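You operate a simulated robot arm through the tools that you are given. There is no shell and no other tool.

You are at the controls of a simulated robot arm. One attempt, no reset.

JOB
Add 100 ml of blue dye to the pot and prime the line at deep.
Fine: bottle put back; black knob to that shade, then run the orange sample valve a few seconds and shut it. Set down upright: blue bottle.

Only the result counts: the job must be done as asked and must still hold three seconds after the hand-in. Knocking over, shifting, dropping, spilling or breaking anything else fails it.

ROBOT AND FRAMES
A 6-joint arm with a two-finger parallel gripper, fixed in place. Base frame: the origin is on the floor under the middle of its stand, x ahead of it, y to its left, z up. Readings come in mm, degrees, newtons and seconds.
With the tool pointing down near the work surface it reaches from about 140 to 960 mm from the base axis. Its first joint turns from -166.0 to 166.0 degrees. Payload 3.91 kg.
The TCP is the grasp point between the finger pads, 30 mm short of the fingertips. In the tool frame z runs along the fingers and y along their closing line. The gripper opens to 110 mm. The fingers are 20 mm wide and 10 mm thick; the gripper's body (48 by 112 mm) begins 55 mm behind the TCP.
Orientation is that of the tool frame in the base frame, as a unit quaternion [x, y, z, w]. With the fingers straight down and closing along the base's y, the tool's x points along the base's -x, its y along +y and its z along -z.

CONTROLS
- The arm moves only by the tool send_rows. Its argument "steps" is a list that holds one entry, the list of rows, each a list of 7 numbers: the closure in counts, from 0 (fully open) to 255 (shut), then the shift along the tool's x, y, z in units of 30 mm (1.0 is 30 mm), then the turn, a rotation vector about the tool's x, y, z in units of 5 degrees (1.0 is 5 degrees). In form: [[[hand, tx, ty, tz, wx, wy, wz], ...]]. A call has 1 to 20 rows; each row shifts and turns the commanded pose from where the row before left it, along the tool's axes as they then stand. A call with a number of a shift or a turn outside -1 to 1 is refused whole. Each row takes 0.2 s and may step no farther than 50 mm and 8.6 degrees from the row before; otherwise, or with a gripper value out of range, the whole call is refused. Where a pose cannot be reached the arm comes as near as it can. A force on the tool above 90 N (or 10 N above the force at the start of the call, whichever is more), or a blocked arm, ends the call early, and 0.2 s more pass. The fingers move at their own pace (about 153 mm/s each) and stop on an object; they squeeze with about 40 N. The grip force told is the motor's: it shows also when the fingers shut on nothing. Time passes only in rows, and 0.2 s behind the last, so rows that do not move let the fingers close. The reply holds the time, the measured pose of the TCP, the force on the tool along the base axes, the opening and the grip force, in the units named above and with some noise, with the torque about the TCP (base axes, N m) and any sound that the robot's microphone picked up.
- Cameras (640 x 400 px; columns grow to the right, rows downward): "scene" is fixed at [226.9, -647.4, 1592]; the picture's right is [0.91, -0.41, 0.00], its down [-0.31, -0.69, -0.66] and it looks along [0.27, 0.60, -0.75] (base axes); focal length 230 px, centre (320, 200). "wrist" rides on the gripper at [72, 17, -103] in the tool frame; the picture's right is [-0.23, 0.97, 0.00], its down [-0.76, -0.18, -0.62] and it looks along [-0.61, -0.14, 0.78] (tool axes); focal length 222 px, centre (320, 200). There is no depth. A picture from a camera that has moved, and an enlarged one, comes with that camera's place and axes in the base frame and with its lens. The place of the scene camera against the robot may be out by one fixed shift of up to 18 mm in any direction.
- get_image(camera): a new picture of that camera. No time passes.
- zoom(camera, box): a new picture of the part [left, top, right, bottom] of that camera's present view, enlarged. No time passes.
- sign_off(): hands the job in; it is judged then, once.

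Nothing tells you positions but the pictures and the camera data. Unless the task says otherwise, let go and move clear before handing in.

The tools are called as name(argument=value, ...) on one line, values as JSON. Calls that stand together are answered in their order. send_rows: Moves the arm, as the interface text tells. Its arguments: {"type":"object","properties":{"steps":{"type":"array","items":{"type":"array","items":{"type":"array","items":{"type":"number"}}}}},"required":["steps"]} The other tools are called the same way: get_image (camera) takes a picture; zoom (camera, box) takes an enlarged picture of a part of a camera's view; sign_off () hands the job in.

At the start:

```text
t: 0.0
position: [518.7, 135.1, 1289.9]
ee_rot: [0.0, 1.0, -0.001, 0.0]
contact_force: [1.0, -0.1, 0.4]
moment: [0.01, 0.0, 0.01]
grip_width: 109.6
finger_force: 0.1
```

scene: 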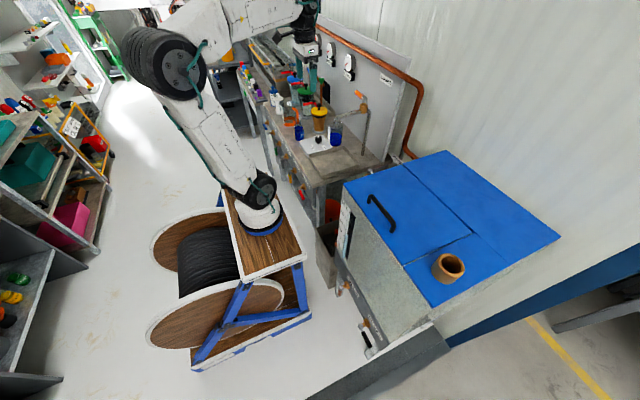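
wrist: 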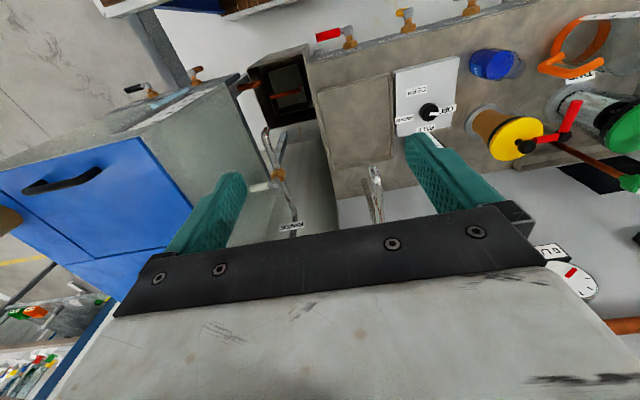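

I see a workbench with bottles, a pot, and a knob plate. I'll look at them enlarged before moving.

zoom(camera="scene", box=[220, 20, 420, 200])

zoom(camera="scene", box=[280, 70, 360, 160])

zoom(camera="wrist", box=[380, 0, 640, 180])

zoom(camera="wrist", box=[240, 0, 520, 240])

```text
2.22 times, centred on (320, 110) of scene
camera zoom: at [226.9, -647.4, 1592.0], right [0.91, -0.41, 0.0], down [-0.31, -0.69, -0.66], along [0.27, 0.6, -0.75], focal length 511 px, centre (320, 400)
```

zoom: 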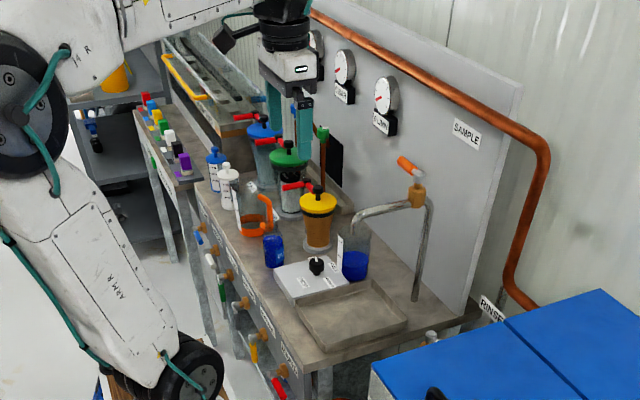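

```text
4.44 times, centred on (320, 115) of scene
camera zoom: at [226.9, -647.4, 1592.0], right [0.91, -0.41, 0.0], down [-0.31, -0.69, -0.66], along [0.27, 0.6, -0.75], focal length 1022 px, centre (320, 578)
```

zoom: 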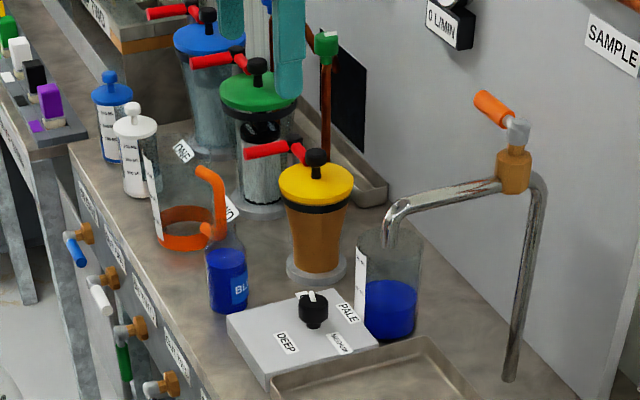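

```text
2.22 times, centred on (510, 90) of wrist
camera zoom: at [446.4, 152.3, 1394.3], right [0.23, 0.97, 0.0], down [0.76, -0.18, 0.62], along [0.61, -0.14, -0.78], focal length 494 px, centre (-102, 444)
```

zoom: 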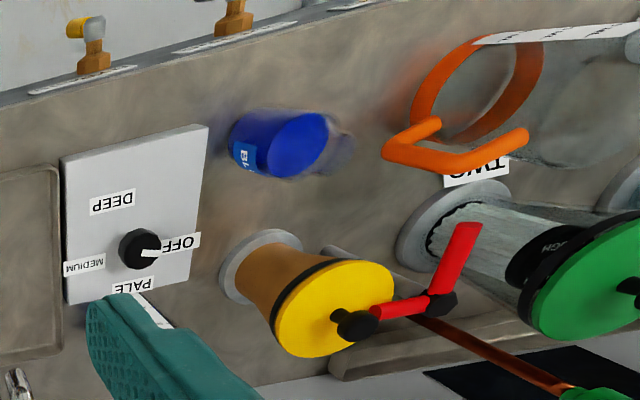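

```text
1.67 times, centred on (380, 120) of wrist
camera zoom: at [446.4, 152.3, 1394.3], right [0.23, 0.97, 0.0], down [0.76, -0.18, 0.62], along [0.61, -0.14, -0.78], focal length 370 px, centre (220, 333)
```

zoom: 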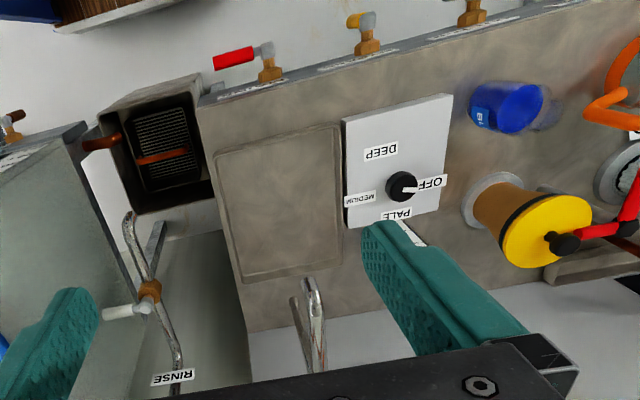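

The knob plate triangulates to about (677, 374, 838), so the bench top is near z 800. I'll shift left, high above everything, to get a better view of the vessels.

send_rows(steps=[[[0, 0.5, 1, 0, 0, 0, 0], [0, 0.5, 1, 0, 0, 0, 0], [0, 0.5, 1, 0, 0, 0, 0], [0, 0.5, 1, 0, 0, 0, 0], [0, 0.5, 1, 0, 0, 0, 0], [0, 0.5, 1, 0, 0, 0, 0], [0, 0.5, 1, 0, 0, 0, 0], [0, 0.5, 1, 0, 0, 0, 0]]])

get_image(camera="wrist")

get_image(camera="scene")

```text
t: 1.8
position: [399.0, 375.2, 1291.1]
ee_rot: [0.0, 1.0, 0.001, 0.001]
contact_force: [0.4, 0.2, -0.4]
moment: [0.04, 0.01, -0.03]
grip_width: 110.1
finger_force: 0.2
```

```text
taken
camera wrist: at [326.3, 391.9, 1394.6], right [0.23, 0.97, 0.0], down [0.76, -0.18, 0.62], along [0.61, -0.14, -0.78], focal length 222 px, centre (320, 200)
```

wrist: 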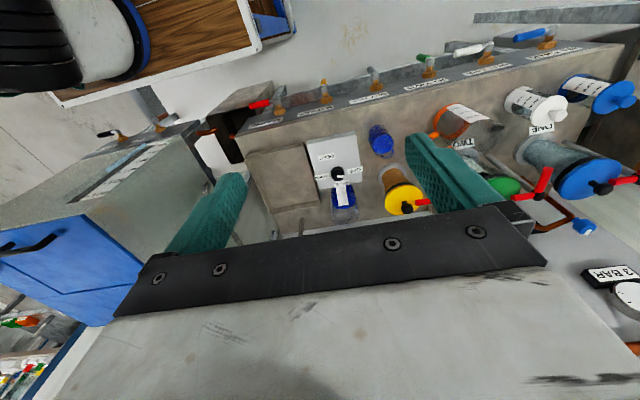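

```text
taken
```

scene: 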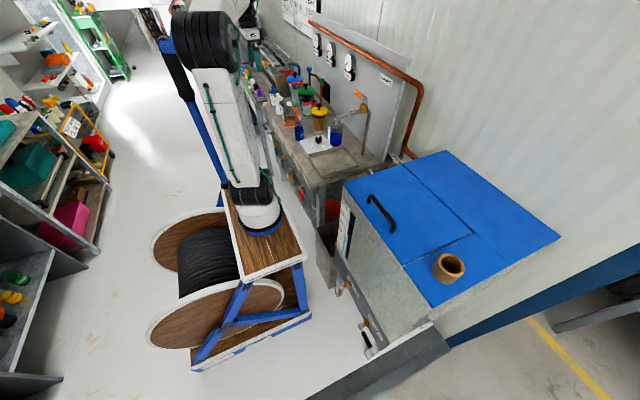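

zoom(camera="scene", box=[240, 40, 400, 160])

zoom(camera="scene", box=[265, 60, 345, 110])

zoom(camera="scene", box=[275, 100, 375, 160])

zoom(camera="wrist", box=[400, 40, 640, 240])

zoom(camera="wrist", box=[220, 60, 460, 240])

```text
3.33 times, centred on (320, 100) of scene
camera zoom: at [226.9, -647.4, 1592.0], right [0.91, -0.41, 0.0], down [-0.31, -0.69, -0.66], along [0.27, 0.6, -0.75], focal length 767 px, centre (320, 533)
```

zoom: 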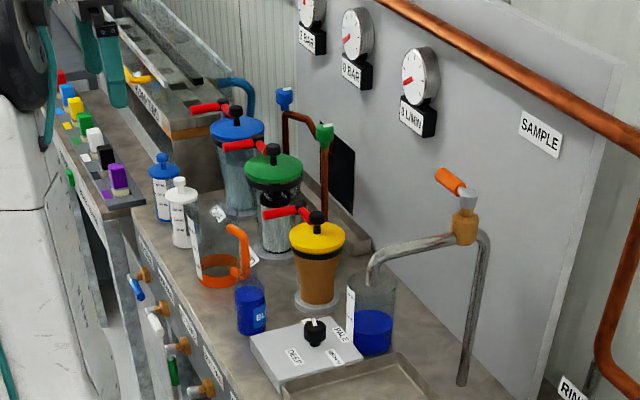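

```text
8.00 times, centred on (305, 85) of scene
camera zoom: at [226.9, -647.4, 1592.0], right [0.91, -0.41, 0.0], down [-0.31, -0.69, -0.66], along [0.27, 0.6, -0.75], focal length 1840 px, centre (440, 1120)
```

zoom: 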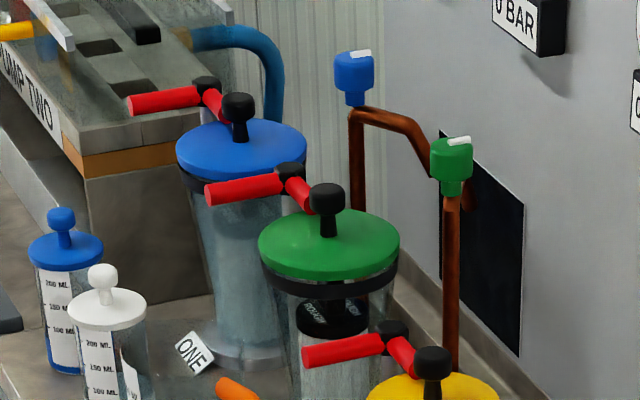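

```text
6.40 times, centred on (325, 130) of scene
camera zoom: at [226.9, -647.4, 1592.0], right [0.91, -0.41, 0.0], down [-0.31, -0.69, -0.66], along [0.27, 0.6, -0.75], focal length 1472 px, centre (288, 648)
```

zoom: 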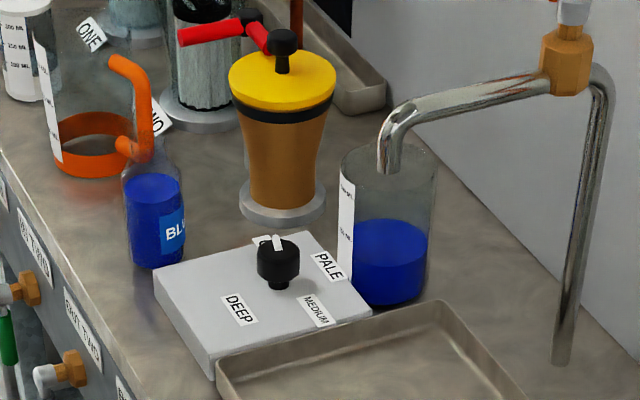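

```text
2.00 times, centred on (520, 140) of wrist
camera zoom: at [326.3, 391.9, 1394.6], right [0.23, 0.97, 0.0], down [0.76, -0.18, 0.62], along [0.61, -0.14, -0.78], focal length 444 px, centre (-80, 320)
```

zoom: 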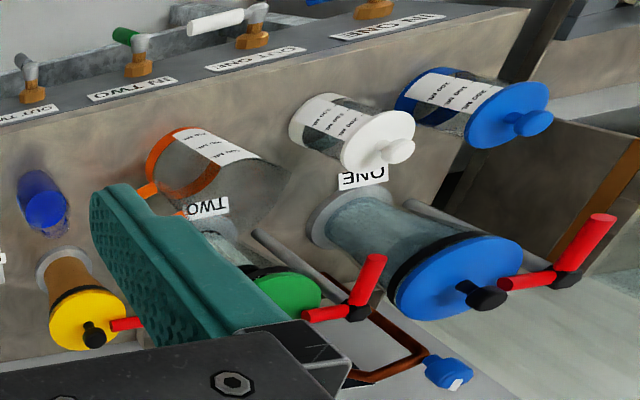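

```text
2.22 times, centred on (340, 150) of wrist
camera zoom: at [326.3, 391.9, 1394.6], right [0.23, 0.97, 0.0], down [0.76, -0.18, 0.62], along [0.61, -0.14, -0.78], focal length 494 px, centre (276, 311)
```

zoom: 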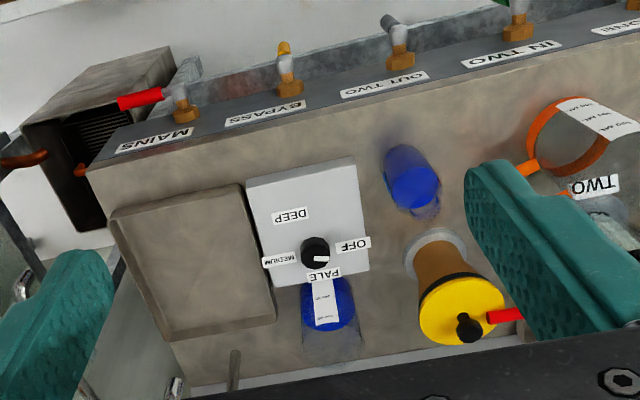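

The three lidded vessels, the dye bottle labelled BLUE, the OFF/PALE/MEDIUM/DEEP knob plate and the SAMPLE tap are all in view. Next I'll turn the tool to point forward with the wrist camera on top, to read labels and see the lids.

send_rows(steps=[[[0, 0, 0, 0, 1, 0, -1], [0, 0, 0, 0, 1, 0, -1], [0, 0, 0, 0, 1, 0, -1], [0, 0, 0, 0, 1, 0, -1], [0, 0, 0, 0, 1, 0, -1], [0, 0, 0, 0, 1, 0, -1], [0, 0, 0, 0, 1, 0, -1], [0, 0, 0, 0, 1, 0, -1], [0, 0, 0, 0, 1, 0, -1], [0, 0, 0, 0, 1, 0, -1], [0, 0, 0, 0, 1, 0, -1], [0, 0, 0, 0, 1, 0, -1]]])

get_image(camera="wrist")

get_image(camera="scene")

```text
t: 4.4
position: [419.7, 357.1, 1235.8]
ee_rot: [-0.478, 0.738, -0.476, 0.001]
contact_force: [0.1, -0.1, -0.4]
moment: [0.0, 0.0, 0.03]
grip_width: 110.2
finger_force: 0.0
out of reach, approached as far as the arm can: row 7, 8, 9, 10, 11, 12
```

```text
taken
camera wrist: at [320.8, 380.3, 1313.9], right [-0.56, 0.25, -0.79], down [0.25, 0.96, 0.12], along [0.79, -0.13, -0.6], focal length 222 px, centre (320, 200)
```

wrist: 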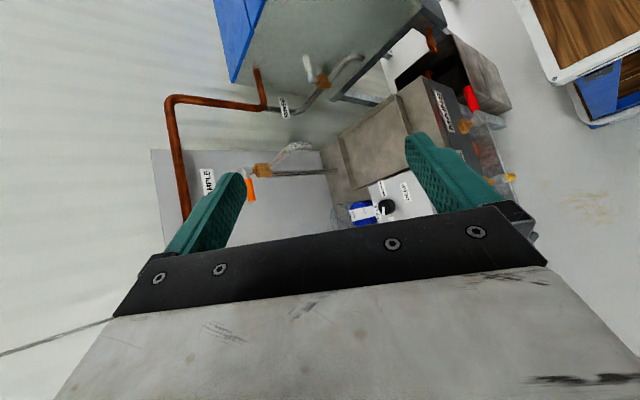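

```text
taken
```

scene: 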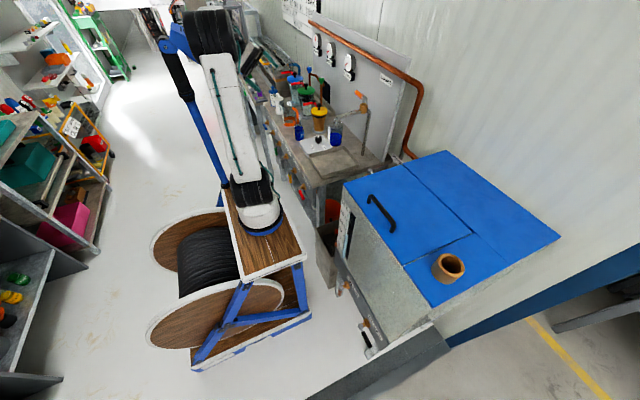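

Orientation was reached halfway, but the height is at the limit of reach. I'll lower about 200 mm while well clear of the bench, then continue the turn.

send_rows(steps=[[[0, -0.6, 0.94, 0.73, 0, 0, 0], [0, -0.6, 0.94, 0.73, 0, 0, 0], [0, -0.6, 0.94, 0.73, 0, 0, 0], [0, -0.6, 0.94, 0.73, 0, 0, 0], [0, 0, 0, 0, 0, 0, 0]]])

```text
t: 5.6
position: [420.6, 355.4, 1079.6]
ee_rot: [-0.475, 0.741, -0.475, 0.001]
contact_force: [0.3, -0.6, -0.2]
moment: [0.02, 0.0, 0.03]
grip_width: 109.9
finger_force: 0.1
```

send_rows(steps=[[[0, 0, 0, 0, 1, 0, -1], [0, 0, 0, 0, 1, 0, -1], [0, 0, 0, 0, 1, 0, -1], [0, 0, 0, 0, 1, 0, -1], [0, 0, 0, 0, 1, 0, -1], [0, 0, 0, 0, 1, 0, -1], [0, 0, 0, 0, 1, 0, -1], [0, 0, 0, 0, 1, 0, -1], [0, 0, 0, 0, 1, 0, -1], [0, 0, 0, 0, 1, 0, -1], [0, 0, 0, 0, 1, 0, -1], [0, 0, 0, 0, 1, 0, -1], [0, 0, 0, 0, 1, 0, -1], [0, 0, 0, 0, 0.5, 0, -0.5]]])

get_image(camera="wrist")

get_image(camera="scene")

```text
t: 8.6
position: [470.4, 327.0, 1069.5]
ee_rot: [0.705, -0.049, 0.705, 0.057]
contact_force: [-1.1, 0.3, -0.3]
moment: [-0.03, 0.02, -0.01]
grip_width: 110.1
finger_force: 0.2
stopped in row 14: the arm was blocked; the commanded pose is now the measured one
```

```text
taken
camera wrist: at [366.1, 327.0, 1141.1], right [-0.15, -0.97, -0.21], down [-0.59, 0.26, -0.77], along [0.79, 0.02, -0.61], focal length 222 px, centre (320, 200)
```

wrist: 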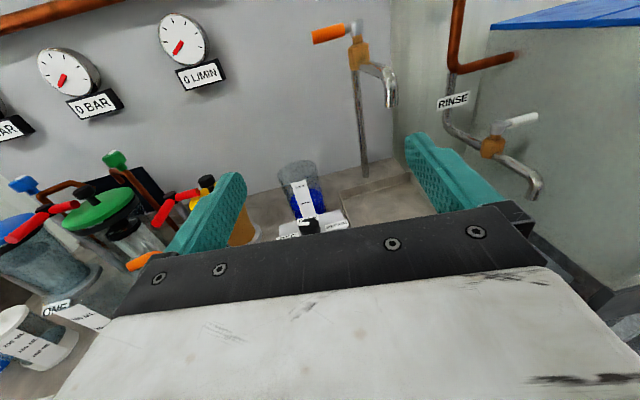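

```text
taken
```

scene: 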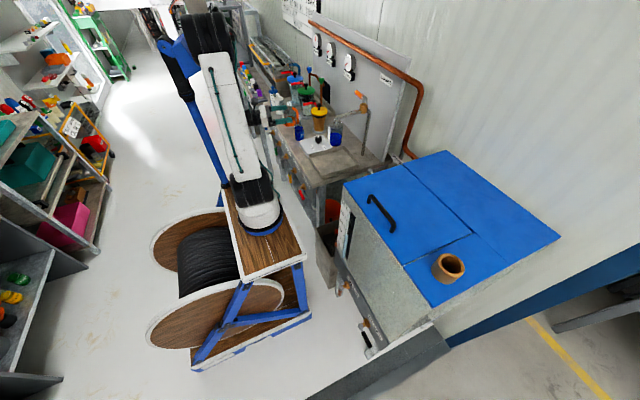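

The tool now points forward with the camera on top, stopped slightly short (likely wrist folding limit). I'll look closely at the vessels and labels.

zoom(camera="wrist", box=[0, 140, 240, 300])

zoom(camera="wrist", box=[220, 140, 400, 250])

zoom(camera="wrist", box=[280, 0, 420, 110])

```text
2.50 times, centred on (120, 220) of wrist
camera zoom: at [366.1, 327.0, 1141.1], right [-0.15, -0.97, -0.21], down [-0.59, 0.26, -0.77], along [0.79, 0.02, -0.61], focal length 555 px, centre (820, 150)
```

zoom: 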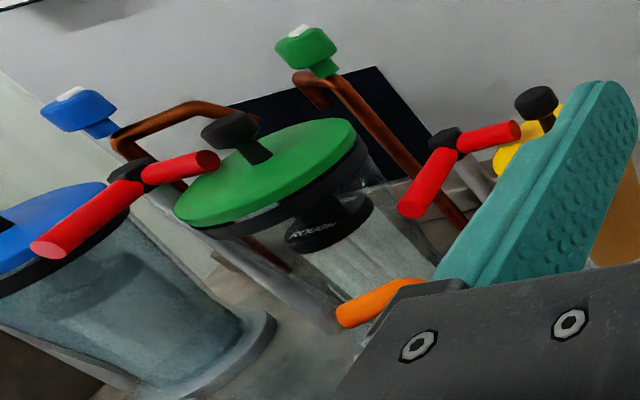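

```text
3.56 times, centred on (310, 195) of wrist
camera zoom: at [366.1, 327.0, 1141.1], right [-0.15, -0.97, -0.21], down [-0.59, 0.26, -0.77], along [0.79, 0.02, -0.61], focal length 790 px, centre (356, 218)
```

zoom: 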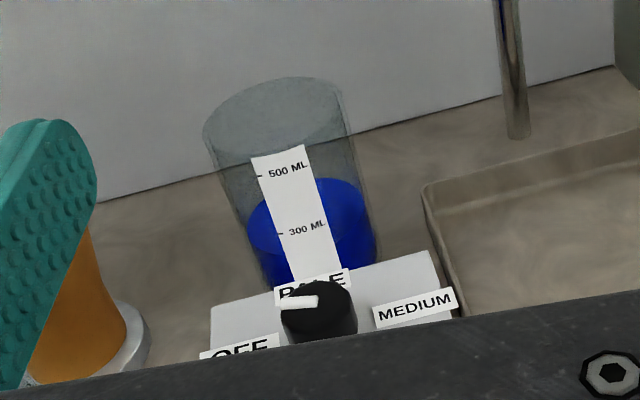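

```text
3.64 times, centred on (350, 55) of wrist
camera zoom: at [366.1, 327.0, 1141.1], right [-0.15, -0.97, -0.21], down [-0.59, 0.26, -0.77], along [0.79, 0.02, -0.61], focal length 808 px, centre (211, 727)
```

zoom: 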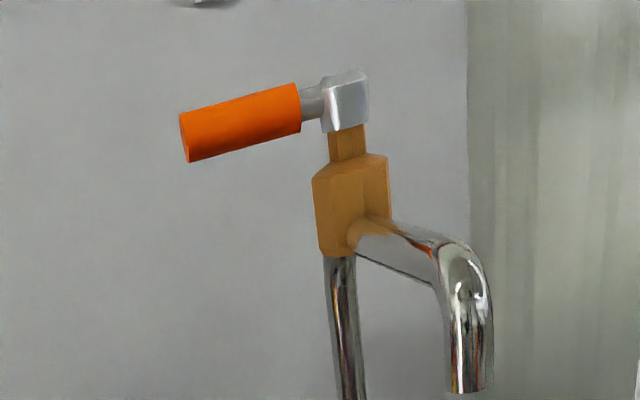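

The glass vessel beside the dosing knob has a 300/500 ML scale and blue dye inside, so I take it to be the pot. The sample spout stands over the tray. I'll zoom the scene camera to measure the bottle, pot and valve.

zoom(camera="scene", box=[324, 115, 348, 151])

zoom(camera="scene", box=[286, 112, 318, 148])

zoom(camera="scene", box=[294, 130, 342, 160])

zoom(camera="scene", box=[326, 84, 382, 164])

```text
11.11 times, centred on (336, 133) of scene
camera zoom: at [226.9, -647.4, 1592.0], right [0.91, -0.41, 0.0], down [-0.31, -0.69, -0.66], along [0.27, 0.6, -0.75], focal length 2556 px, centre (142, 944)
```

zoom: 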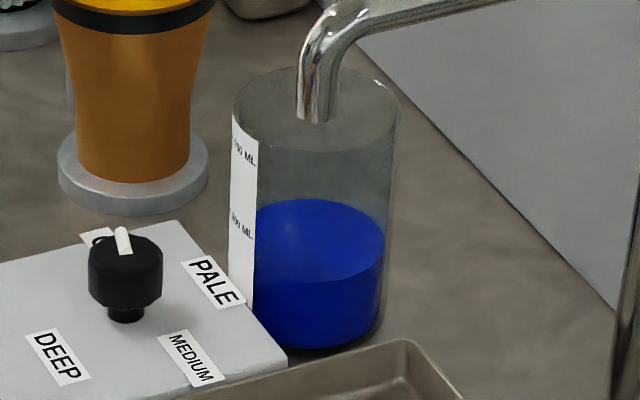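

```text
11.11 times, centred on (302, 130) of scene
camera zoom: at [226.9, -647.4, 1592.0], right [0.91, -0.41, 0.0], down [-0.31, -0.69, -0.66], along [0.27, 0.6, -0.75], focal length 2556 px, centre (520, 978)
```

zoom: 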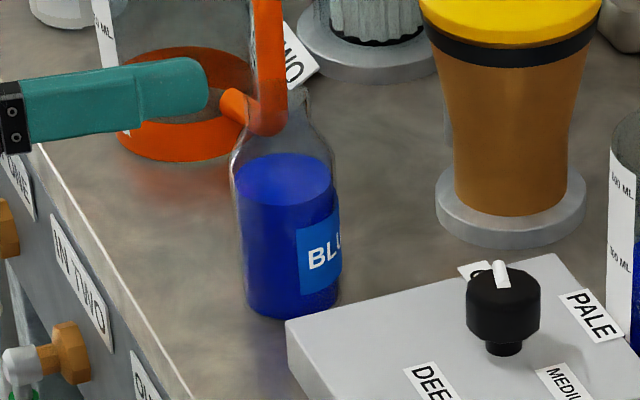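

```text
13.33 times, centred on (318, 145) of scene
camera zoom: at [226.9, -647.4, 1592.0], right [0.91, -0.41, 0.0], down [-0.31, -0.69, -0.66], along [0.27, 0.6, -0.75], focal length 3067 px, centre (347, 933)
```

zoom: 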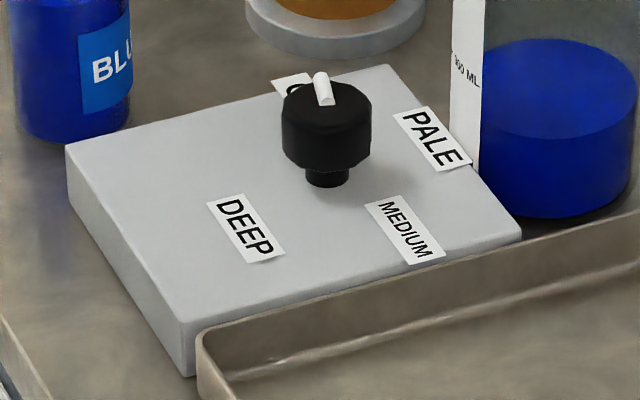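

```text
5.00 times, centred on (354, 124) of scene
camera zoom: at [226.9, -647.4, 1592.0], right [0.91, -0.41, 0.0], down [-0.31, -0.69, -0.66], along [0.27, 0.6, -0.75], focal length 1150 px, centre (150, 580)
```

zoom: 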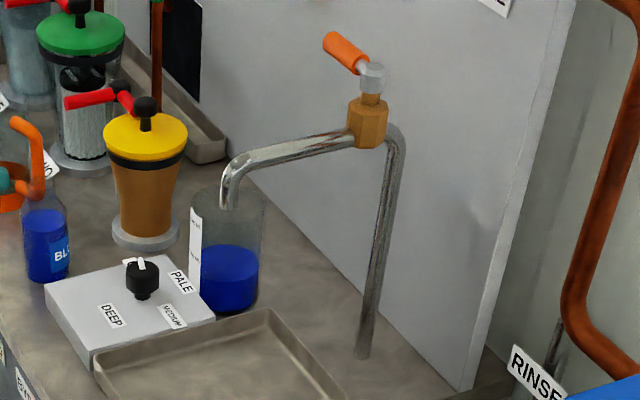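

The pot's level sits near its 300 ML mark and the bottle stands by the plate. I'll lower to about z 970 in front of the bench edge to view the bottle more squarely.

send_rows(steps=[[[0, -0.83, -0.83, -0.125, 0, 0, 0], [0, -0.83, -0.83, -0.125, 0, 0, 0], [0, -0.83, -0.83, -0.125, 0, 0, 0], [0, -0.83, -0.83, -0.125, 0, 0, 0]]])

get_image(camera="wrist")

get_image(camera="scene")

```text
t: 9.5
position: [488.9, 401.5, 1070.5]
ee_rot: [0.7, -0.135, 0.702, 0.005]
contact_force: [-0.7, -0.6, -1.7]
moment: [-0.02, 0.02, -0.03]
grip_width: 110.2
finger_force: 0.1
stopped in row 4: the arm was blocked; the commanded pose is now the measured one
```

```text
taken
camera wrist: at [383.9, 391.9, 1140.0], right [-0.18, -0.9, -0.4], down [-0.56, 0.43, -0.71], along [0.81, 0.09, -0.58], focal length 222 px, centre (320, 200)
```

wrist: 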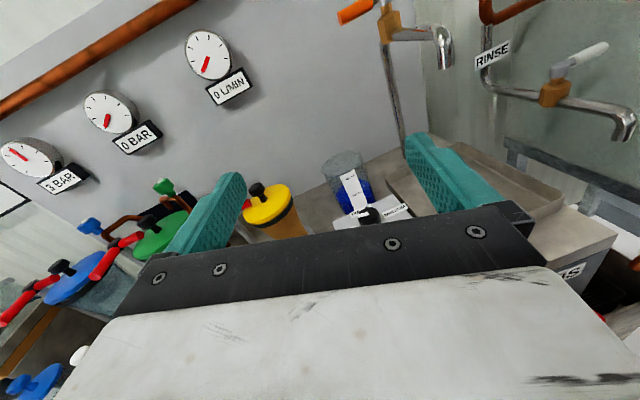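

```text
taken
```

scene: 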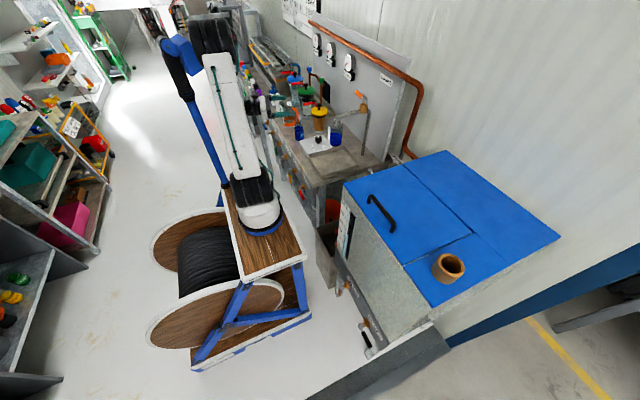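

The wrist hit a limit and the gripper rolled instead of descending. I'll look at the arm's shape in the scene view to choose a better posture.

zoom(camera="scene", box=[140, 0, 340, 220])

```text
1.82 times, centred on (240, 110) of scene
camera zoom: at [226.9, -647.4, 1592.0], right [0.91, -0.41, 0.0], down [-0.31, -0.69, -0.66], along [0.27, 0.6, -0.75], focal length 418 px, centre (466, 364)
```

zoom: 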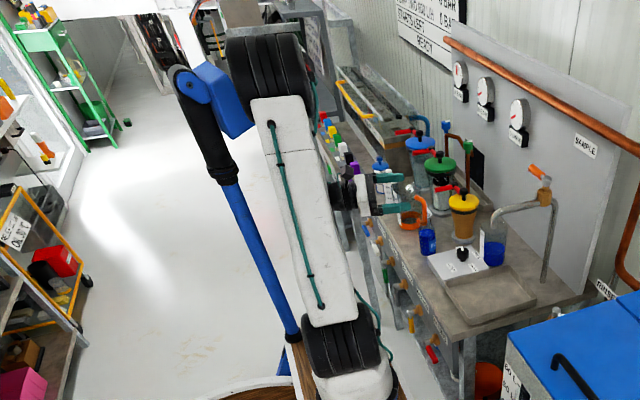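

The elbow is folded to its limit because the arm's axis sits close to this spot. Turning the tool to point forward-right, slightly down, will move the wrist out to the left and give room.

send_rows(steps=[[[0, 0, 0, 0, -0.99, -0.37, -0.21], [0, 0, 0, 0, -0.99, -0.37, -0.21], [0, 0, 0, 0, -0.99, -0.37, -0.21], [0, 0, 0, 0, -0.99, -0.37, -0.21], [0, 0, 0, 0, -0.99, -0.37, -0.21], [0, 0, 0, 0, -0.99, -0.37, -0.21], [0, 0, 0, 0, 0, 0, 0]]])

get_image(camera="wrist")

get_image(camera="scene")

```text
t: 11.1
position: [486.8, 404.7, 1065.3]
ee_rot: [0.746, -0.264, 0.574, 0.21]
contact_force: [-0.5, -1.3, 0.5]
moment: [-0.02, 0.0, 0.01]
grip_width: 109.7
finger_force: 0.0
```

```text
taken
camera wrist: at [413.7, 443.3, 1161.8], right [-0.66, -0.72, -0.21], down [-0.5, 0.64, -0.58], along [0.55, -0.28, -0.79], focal length 222 px, centre (320, 200)
```

wrist: 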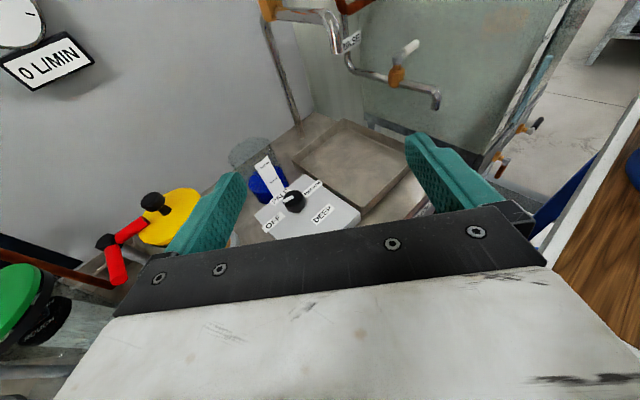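

```text
taken
```

scene: 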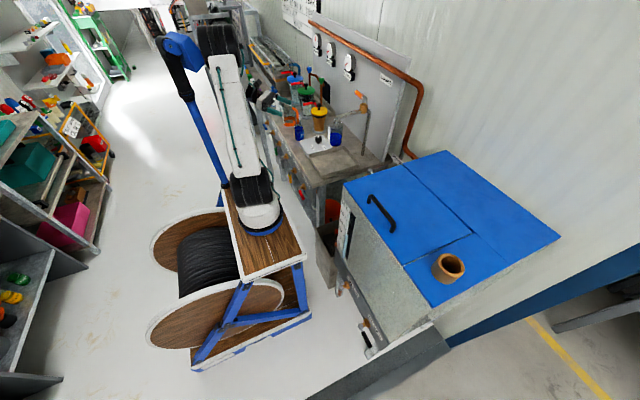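

The posture is free now. I'll go lower and to the left so that the bottle lies between the fingers in the wrist view.

send_rows(steps=[[[0, -0.81, -0.58, -0.46, 0, 0, 0], [0, -0.81, -0.58, -0.46, 0, 0, 0], [0, -0.81, -0.58, -0.46, 0, 0, 0], [0, -0.81, -0.58, -0.46, 0, 0, 0], [0, -0.81, -0.58, -0.46, 0, 0, 0], [0, 0, 0, 0, 0, 0, 0]]])

get_image(camera="wrist")

get_image(camera="scene")

```text
t: 12.5
position: [463.7, 532.3, 962.6]
ee_rot: [0.746, -0.262, 0.575, 0.209]
contact_force: [0.3, 0.3, 1.5]
moment: [0.0, 0.0, 0.01]
grip_width: 109.8
finger_force: 0.1
```

```text
taken
camera wrist: at [390.2, 572.3, 1059.4], right [-0.66, -0.72, -0.21], down [-0.51, 0.63, -0.58], along [0.55, -0.28, -0.78], focal length 222 px, centre (320, 200)
```

wrist: 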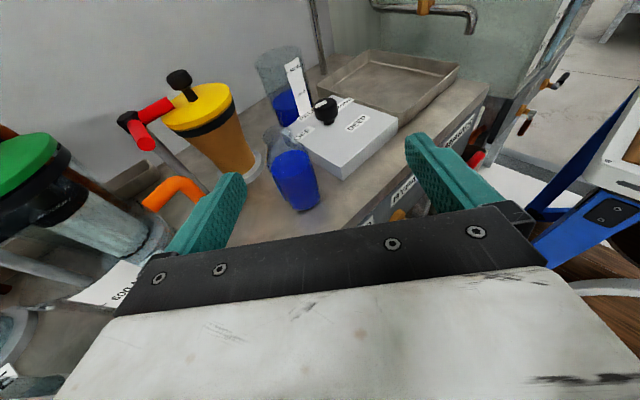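

```text
taken
```

scene: 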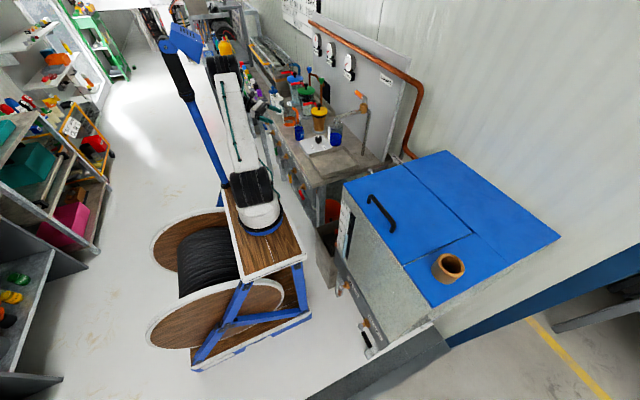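

zoom(camera="wrist", box=[230, 110, 350, 220])

zoom(camera="wrist", box=[230, 30, 350, 130])

zoom(camera="scene", box=[220, 60, 340, 150])

```text
3.64 times, centred on (290, 165) of wrist
camera zoom: at [390.2, 572.3, 1059.4], right [-0.66, -0.72, -0.21], down [-0.51, 0.63, -0.58], along [0.55, -0.28, -0.78], focal length 808 px, centre (429, 327)
```

zoom: 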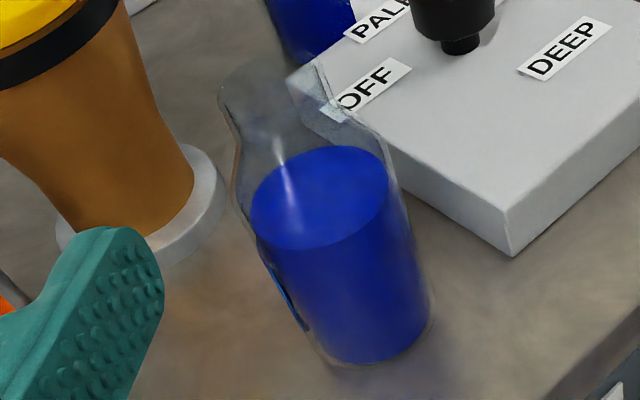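

```text
4.00 times, centred on (290, 80) of wrist
camera zoom: at [390.2, 572.3, 1059.4], right [-0.66, -0.72, -0.21], down [-0.51, 0.63, -0.58], along [0.55, -0.28, -0.78], focal length 888 px, centre (440, 680)
```

zoom: 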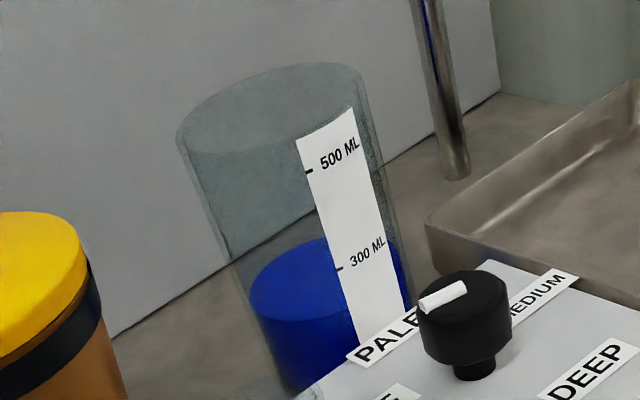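

```text
4.44 times, centred on (280, 105) of scene
camera zoom: at [226.9, -647.4, 1592.0], right [0.91, -0.41, 0.0], down [-0.31, -0.69, -0.66], along [0.27, 0.6, -0.75], focal length 1022 px, centre (498, 622)
```

zoom: 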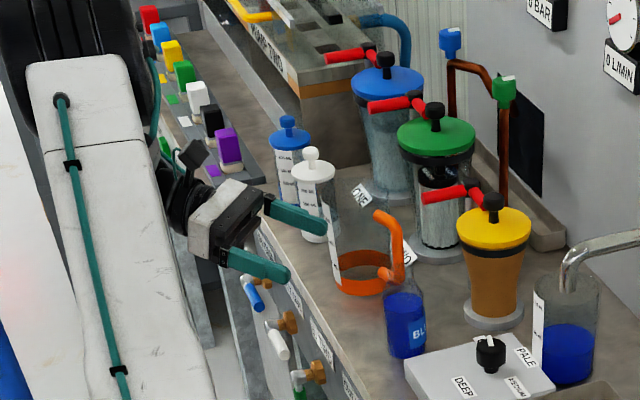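

The bottle stands at about (598, 492) with its base at z 790. The pot rim is at about (777, 362, 917), holding roughly 200 ml, so adding 100 ml should bring it to the 300 mark. I'll check where the jug handle is relative to my finger path.

zoom(camera="wrist", box=[0, 150, 240, 330])

zoom(camera="scene", box=[255, 85, 315, 135])

```text
2.22 times, centred on (120, 240) of wrist
camera zoom: at [390.2, 572.3, 1059.4], right [-0.66, -0.72, -0.21], down [-0.51, 0.63, -0.58], along [0.55, -0.28, -0.78], focal length 494 px, centre (764, 111)
```

zoom: 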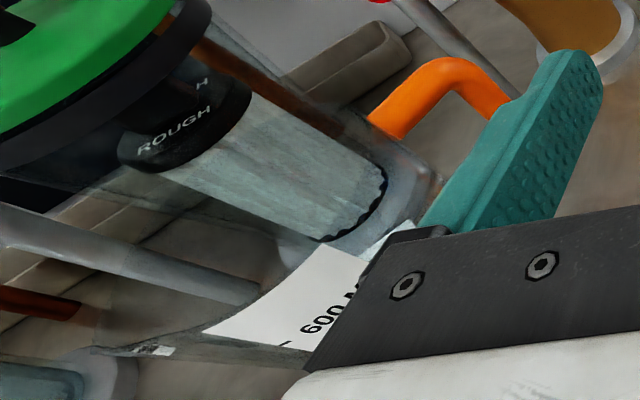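

```text
8.00 times, centred on (285, 110) of scene
camera zoom: at [226.9, -647.4, 1592.0], right [0.91, -0.41, 0.0], down [-0.31, -0.69, -0.66], along [0.27, 0.6, -0.75], focal length 1840 px, centre (600, 920)
```

zoom: 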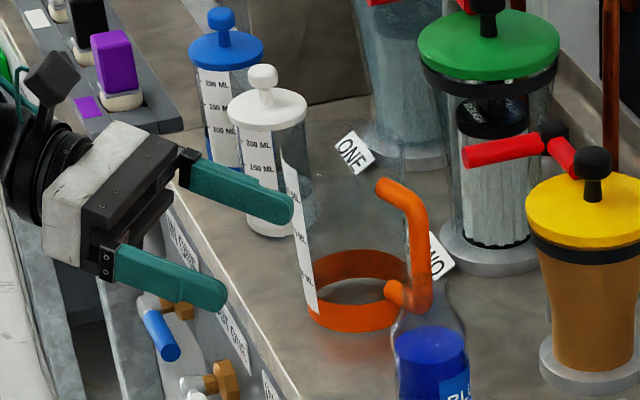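

The jug handle's outer corner is at about (639, 603, 913), which leaves around 40 mm beside my left finger's path. I'll narrow the fingers a little and go to the pre-grasp point behind the bottle.

send_rows(steps=[[[60, -0.72, -0.37, 0.32, 0, 0, 0], [60, -0.72, -0.37, 0.32, 0, 0, 0], [60, -0.72, -0.37, 0.32, 0, 0, 0], [60, -0.72, -0.37, 0.32, 0, 0, 0], [60, -0.72, -0.37, 0.32, 0, 0, 0], [60, 0, 0, 0, 0, 0, 0]]])

get_image(camera="wrist")

zoom(camera="scene", box=[240, 80, 340, 150])

```text
t: 13.9
position: [515.2, 563.3, 843.1]
ee_rot: [0.746, -0.263, 0.575, 0.21]
contact_force: [0.2, -0.1, -0.7]
moment: [-0.03, -0.01, -0.02]
grip_width: 84.0
finger_force: 0.1
```

```text
taken
camera wrist: at [440.8, 602.8, 940.5], right [-0.66, -0.72, -0.21], down [-0.51, 0.64, -0.58], along [0.55, -0.28, -0.79], focal length 222 px, centre (320, 200)
```

wrist: 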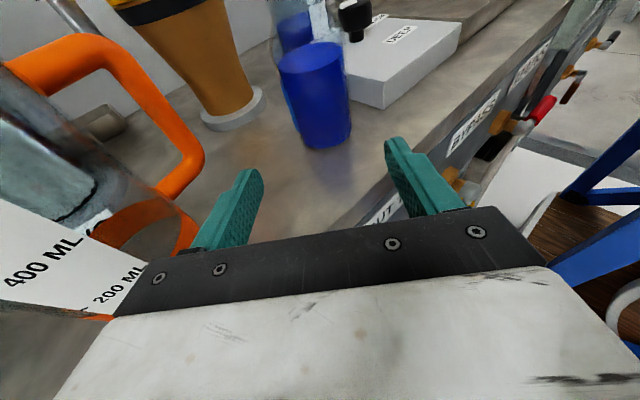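

```text
5.71 times, centred on (290, 115) of scene
camera zoom: at [226.9, -647.4, 1592.0], right [0.91, -0.41, 0.0], down [-0.31, -0.69, -0.66], along [0.27, 0.6, -0.75], focal length 1314 px, centre (491, 686)
```

zoom: 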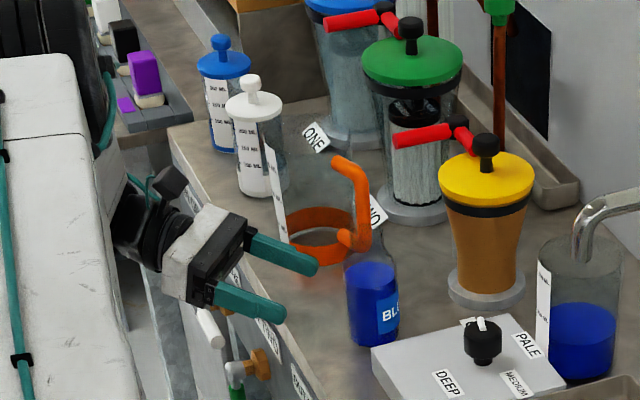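

zoom(camera="wrist", box=[240, 0, 400, 170])

```text
2.35 times, centred on (320, 85) of wrist
camera zoom: at [440.8, 602.8, 940.5], right [-0.66, -0.72, -0.21], down [-0.51, 0.64, -0.58], along [0.55, -0.28, -0.79], focal length 523 px, centre (320, 471)
```

zoom: 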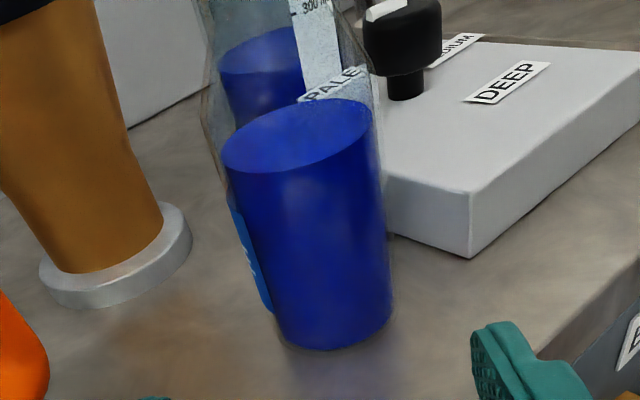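

The bottle axis comes out near (608, 484), centred between the fingers. I'll advance most of the way, then check.

send_rows(steps=[[[60, 0.1325, 0.0125, 0.4775, 0, 0, 0], [60, 0.1325, 0.0125, 0.4775, 0, 0, 0], [60, 0.1325, 0.0125, 0.4775, 0, 0, 0], [60, 0.1325, 0.0125, 0.4775, 0, 0, 0], [60, 0.1325, 0.0125, 0.4775, 0, 0, 0], [60, 0, 0, 0, 0, 0, 0]]])

get_image(camera="wrist")

zoom(camera="scene", box=[270, 90, 330, 150])

```text
t: 15.3
position: [570.7, 514.8, 847.0]
ee_rot: [0.746, -0.264, 0.574, 0.211]
contact_force: [0.7, -0.4, -0.4]
moment: [-0.02, 0.03, -0.01]
grip_width: 84.2
finger_force: 0.0
```

```text
taken
camera wrist: at [497.3, 554.3, 943.3], right [-0.66, -0.72, -0.21], down [-0.51, 0.64, -0.58], along [0.55, -0.28, -0.79], focal length 222 px, centre (320, 200)
```

wrist: 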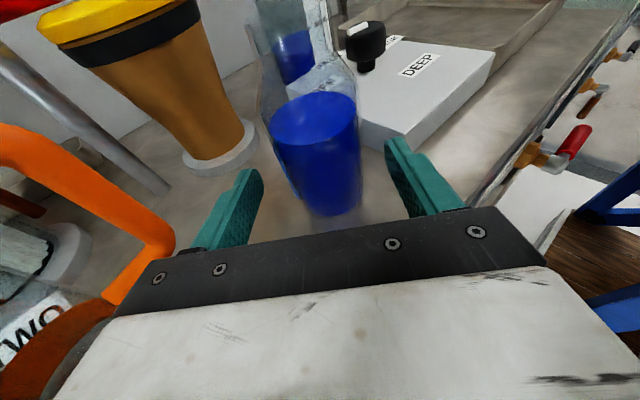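

```text
6.67 times, centred on (300, 120) of scene
camera zoom: at [226.9, -647.4, 1592.0], right [0.91, -0.41, 0.0], down [-0.31, -0.69, -0.66], along [0.27, 0.6, -0.75], focal length 1533 px, centre (453, 733)
```

zoom: 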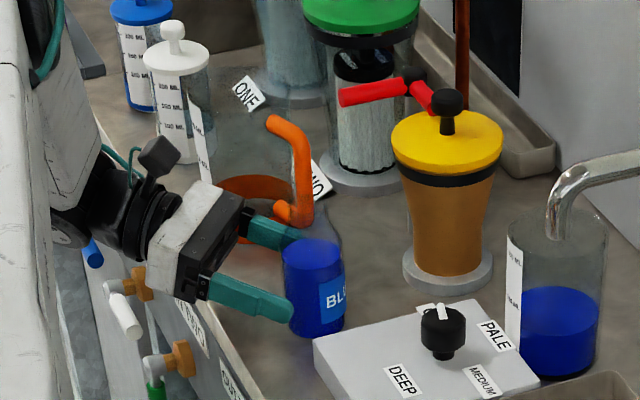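

send_rows(steps=[[[60, 0.076, 0, 0.3585, 0, 0, 0], [60, 0.076, 0, 0.3585, 0, 0, 0], [60, 0.076, 0, 0.3585, 0, 0, 0], [60, 0.076, 0, 0.3585, 0, 0, 0], [60, 0, 0, 0, 0, 0, 0]]])

get_image(camera="wrist")

zoom(camera="scene", box=[280, 105, 320, 145])

```text
t: 16.5
position: [604.6, 486.7, 845.2]
ee_rot: [0.745, -0.263, 0.575, 0.21]
contact_force: [-2.2, 2.2, 5.2]
moment: [-0.23, 0.07, -0.11]
grip_width: 83.9
finger_force: 0.1
```

```text
taken
camera wrist: at [530.6, 526.3, 942.0], right [-0.66, -0.72, -0.21], down [-0.51, 0.64, -0.58], along [0.55, -0.28, -0.78], focal length 222 px, centre (320, 200)
```

wrist: 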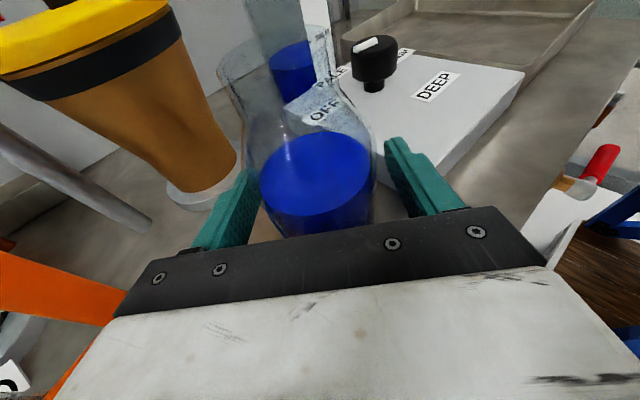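

```text
10.00 times, centred on (300, 125) of scene
camera zoom: at [226.9, -647.4, 1592.0], right [0.91, -0.41, 0.0], down [-0.31, -0.69, -0.66], along [0.27, 0.6, -0.75], focal length 2300 px, centre (520, 950)
```

zoom: 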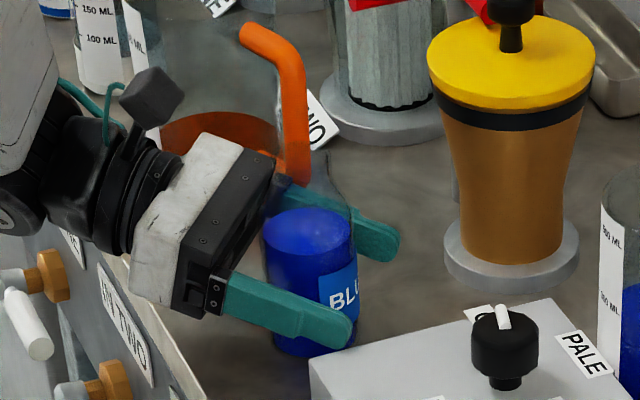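

There's a light contact of about 5 N: the right fingertip is just touching the corner of the dosing plate. I'll raise 12 mm to clear it before closing.

send_rows(steps=[[[60, 0.2, 0, -0.05, 0, 0, 0], [60, 0.2, 0, -0.05, 0, 0, 0], [60, 0, 0, 0, 0, 0, 0]]])

zoom(camera="scene", box=[280, 105, 340, 155])

get_image(camera="wrist")

```text
t: 17.3
position: [605.1, 486.1, 858.2]
ee_rot: [0.746, -0.263, 0.575, 0.21]
contact_force: [0.3, 0.3, 0.1]
moment: [-0.01, 0.01, 0.0]
grip_width: 84.1
finger_force: 0.1
```

```text
8.00 times, centred on (310, 130) of scene
camera zoom: at [226.9, -647.4, 1592.0], right [0.91, -0.41, 0.0], down [-0.31, -0.69, -0.66], along [0.27, 0.6, -0.75], focal length 1840 px, centre (400, 760)
```

zoom: 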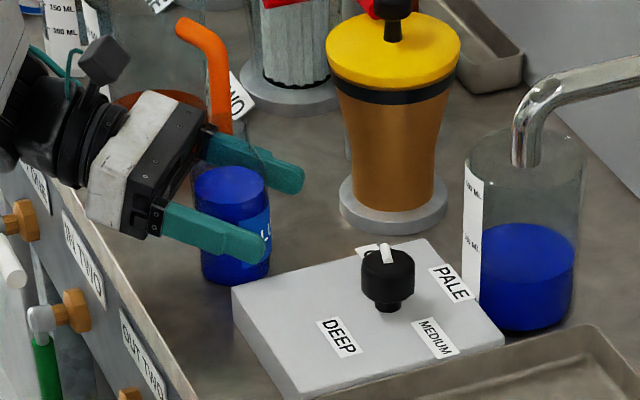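

```text
taken
camera wrist: at [531.4, 526.1, 954.8], right [-0.66, -0.72, -0.21], down [-0.51, 0.64, -0.58], along [0.55, -0.28, -0.78], focal length 222 px, centre (320, 200)
```

wrist: 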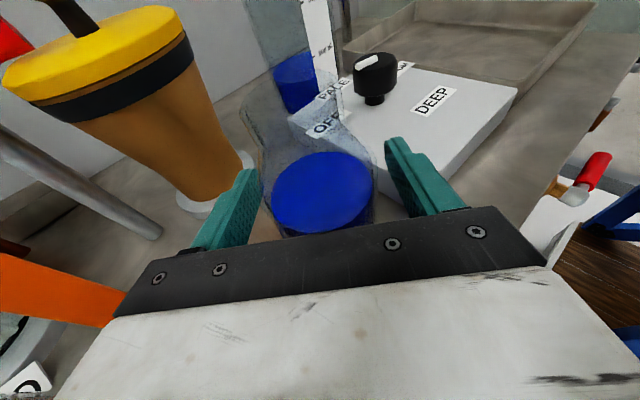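

Contact is gone and the bottle is undisturbed, centred between the pads. Closing now.

send_rows(steps=[[[100, 0, 0, 0, 0, 0, 0], [255, 0, 0, 0, 0, 0, 0], [255, 0, 0, 0, 0, 0, 0], [255, 0, 0, 0, 0, 0, 0]]])

get_image(camera="wrist")

zoom(camera="scene", box=[280, 105, 340, 155])

```text
t: 18.3
position: [605.3, 485.9, 858.3]
ee_rot: [0.745, -0.263, 0.576, 0.21]
contact_force: [2.2, 1.3, 2.9]
moment: [0.13, -0.13, -0.03]
grip_width: 54.6
finger_force: 40.0
```

```text
taken
camera wrist: at [531.3, 526.3, 955.0], right [-0.66, -0.72, -0.21], down [-0.51, 0.64, -0.58], along [0.55, -0.28, -0.78], focal length 222 px, centre (320, 200)
```

wrist: 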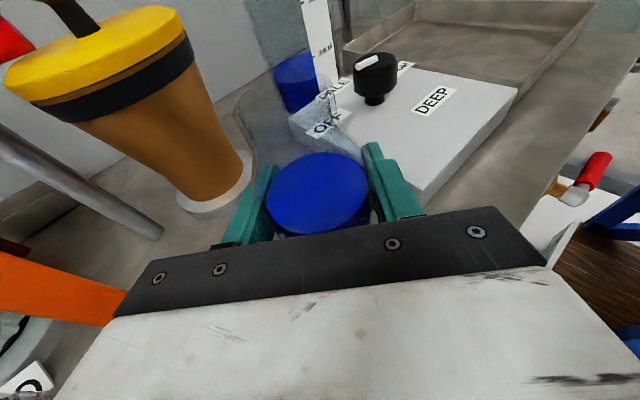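

```text
8.00 times, centred on (310, 130) of scene
camera zoom: at [226.9, -647.4, 1592.0], right [0.91, -0.41, 0.0], down [-0.31, -0.69, -0.66], along [0.27, 0.6, -0.75], focal length 1840 px, centre (400, 760)
```

zoom: 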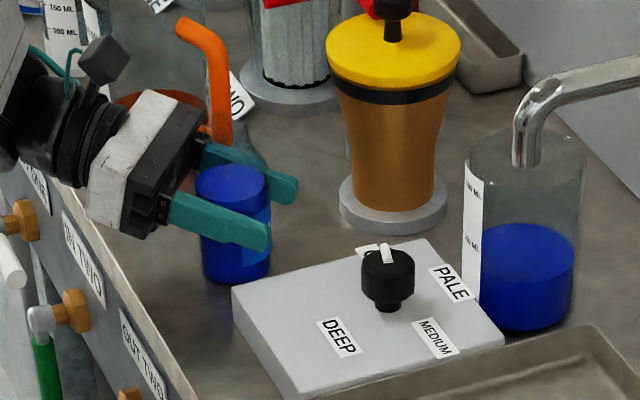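

The bottle is held (54.6 mm wide, 40 N). I'll lift straight up gently and look at the neck in the wrist view.

send_rows(steps=[[[255, 0.322, 0, -0.083, 0, 0, 0], [255, 0.322, 0, -0.083, 0, 0, 0], [255, 0.322, 0, -0.083, 0, 0, 0], [255, 0.322, 0, -0.083, 0, 0, 0], [255, 0.322, 0, -0.083, 0, 0, 0], [255, 0, 0, 0, 0, 0, 0]]])

zoom(camera="wrist", box=[200, 0, 420, 250])

zoom(camera="scene", box=[270, 85, 350, 155])

```text
t: 19.7
position: [603.5, 485.3, 908.4]
ee_rot: [0.746, -0.263, 0.575, 0.21]
contact_force: [-0.5, -1.6, -1.6]
moment: [-0.01, -0.03, -0.01]
grip_width: 54.5
finger_force: 39.8
```

```text
1.60 times, centred on (310, 125) of wrist
camera zoom: at [531.4, 525.7, 1005.0], right [-0.66, -0.72, -0.21], down [-0.51, 0.64, -0.58], along [0.55, -0.28, -0.78], focal length 355 px, centre (336, 320)
```

zoom: 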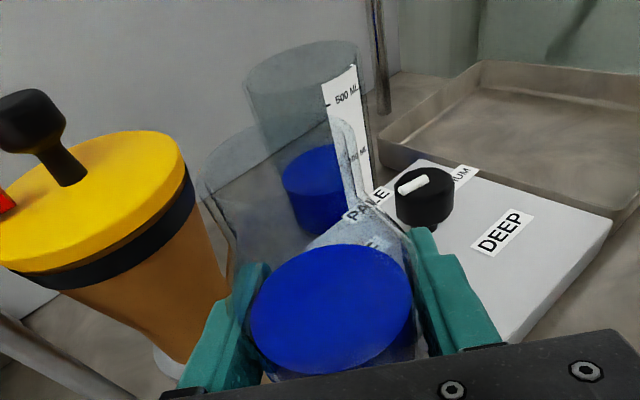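

```text
5.71 times, centred on (310, 120) of scene
camera zoom: at [226.9, -647.4, 1592.0], right [0.91, -0.41, 0.0], down [-0.31, -0.69, -0.66], along [0.27, 0.6, -0.75], focal length 1314 px, centre (377, 657)
```

zoom: 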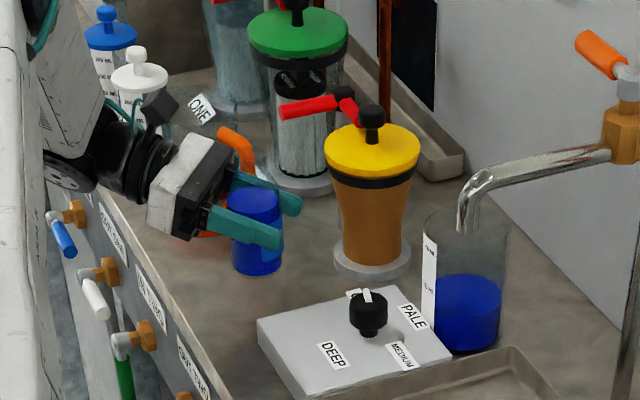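

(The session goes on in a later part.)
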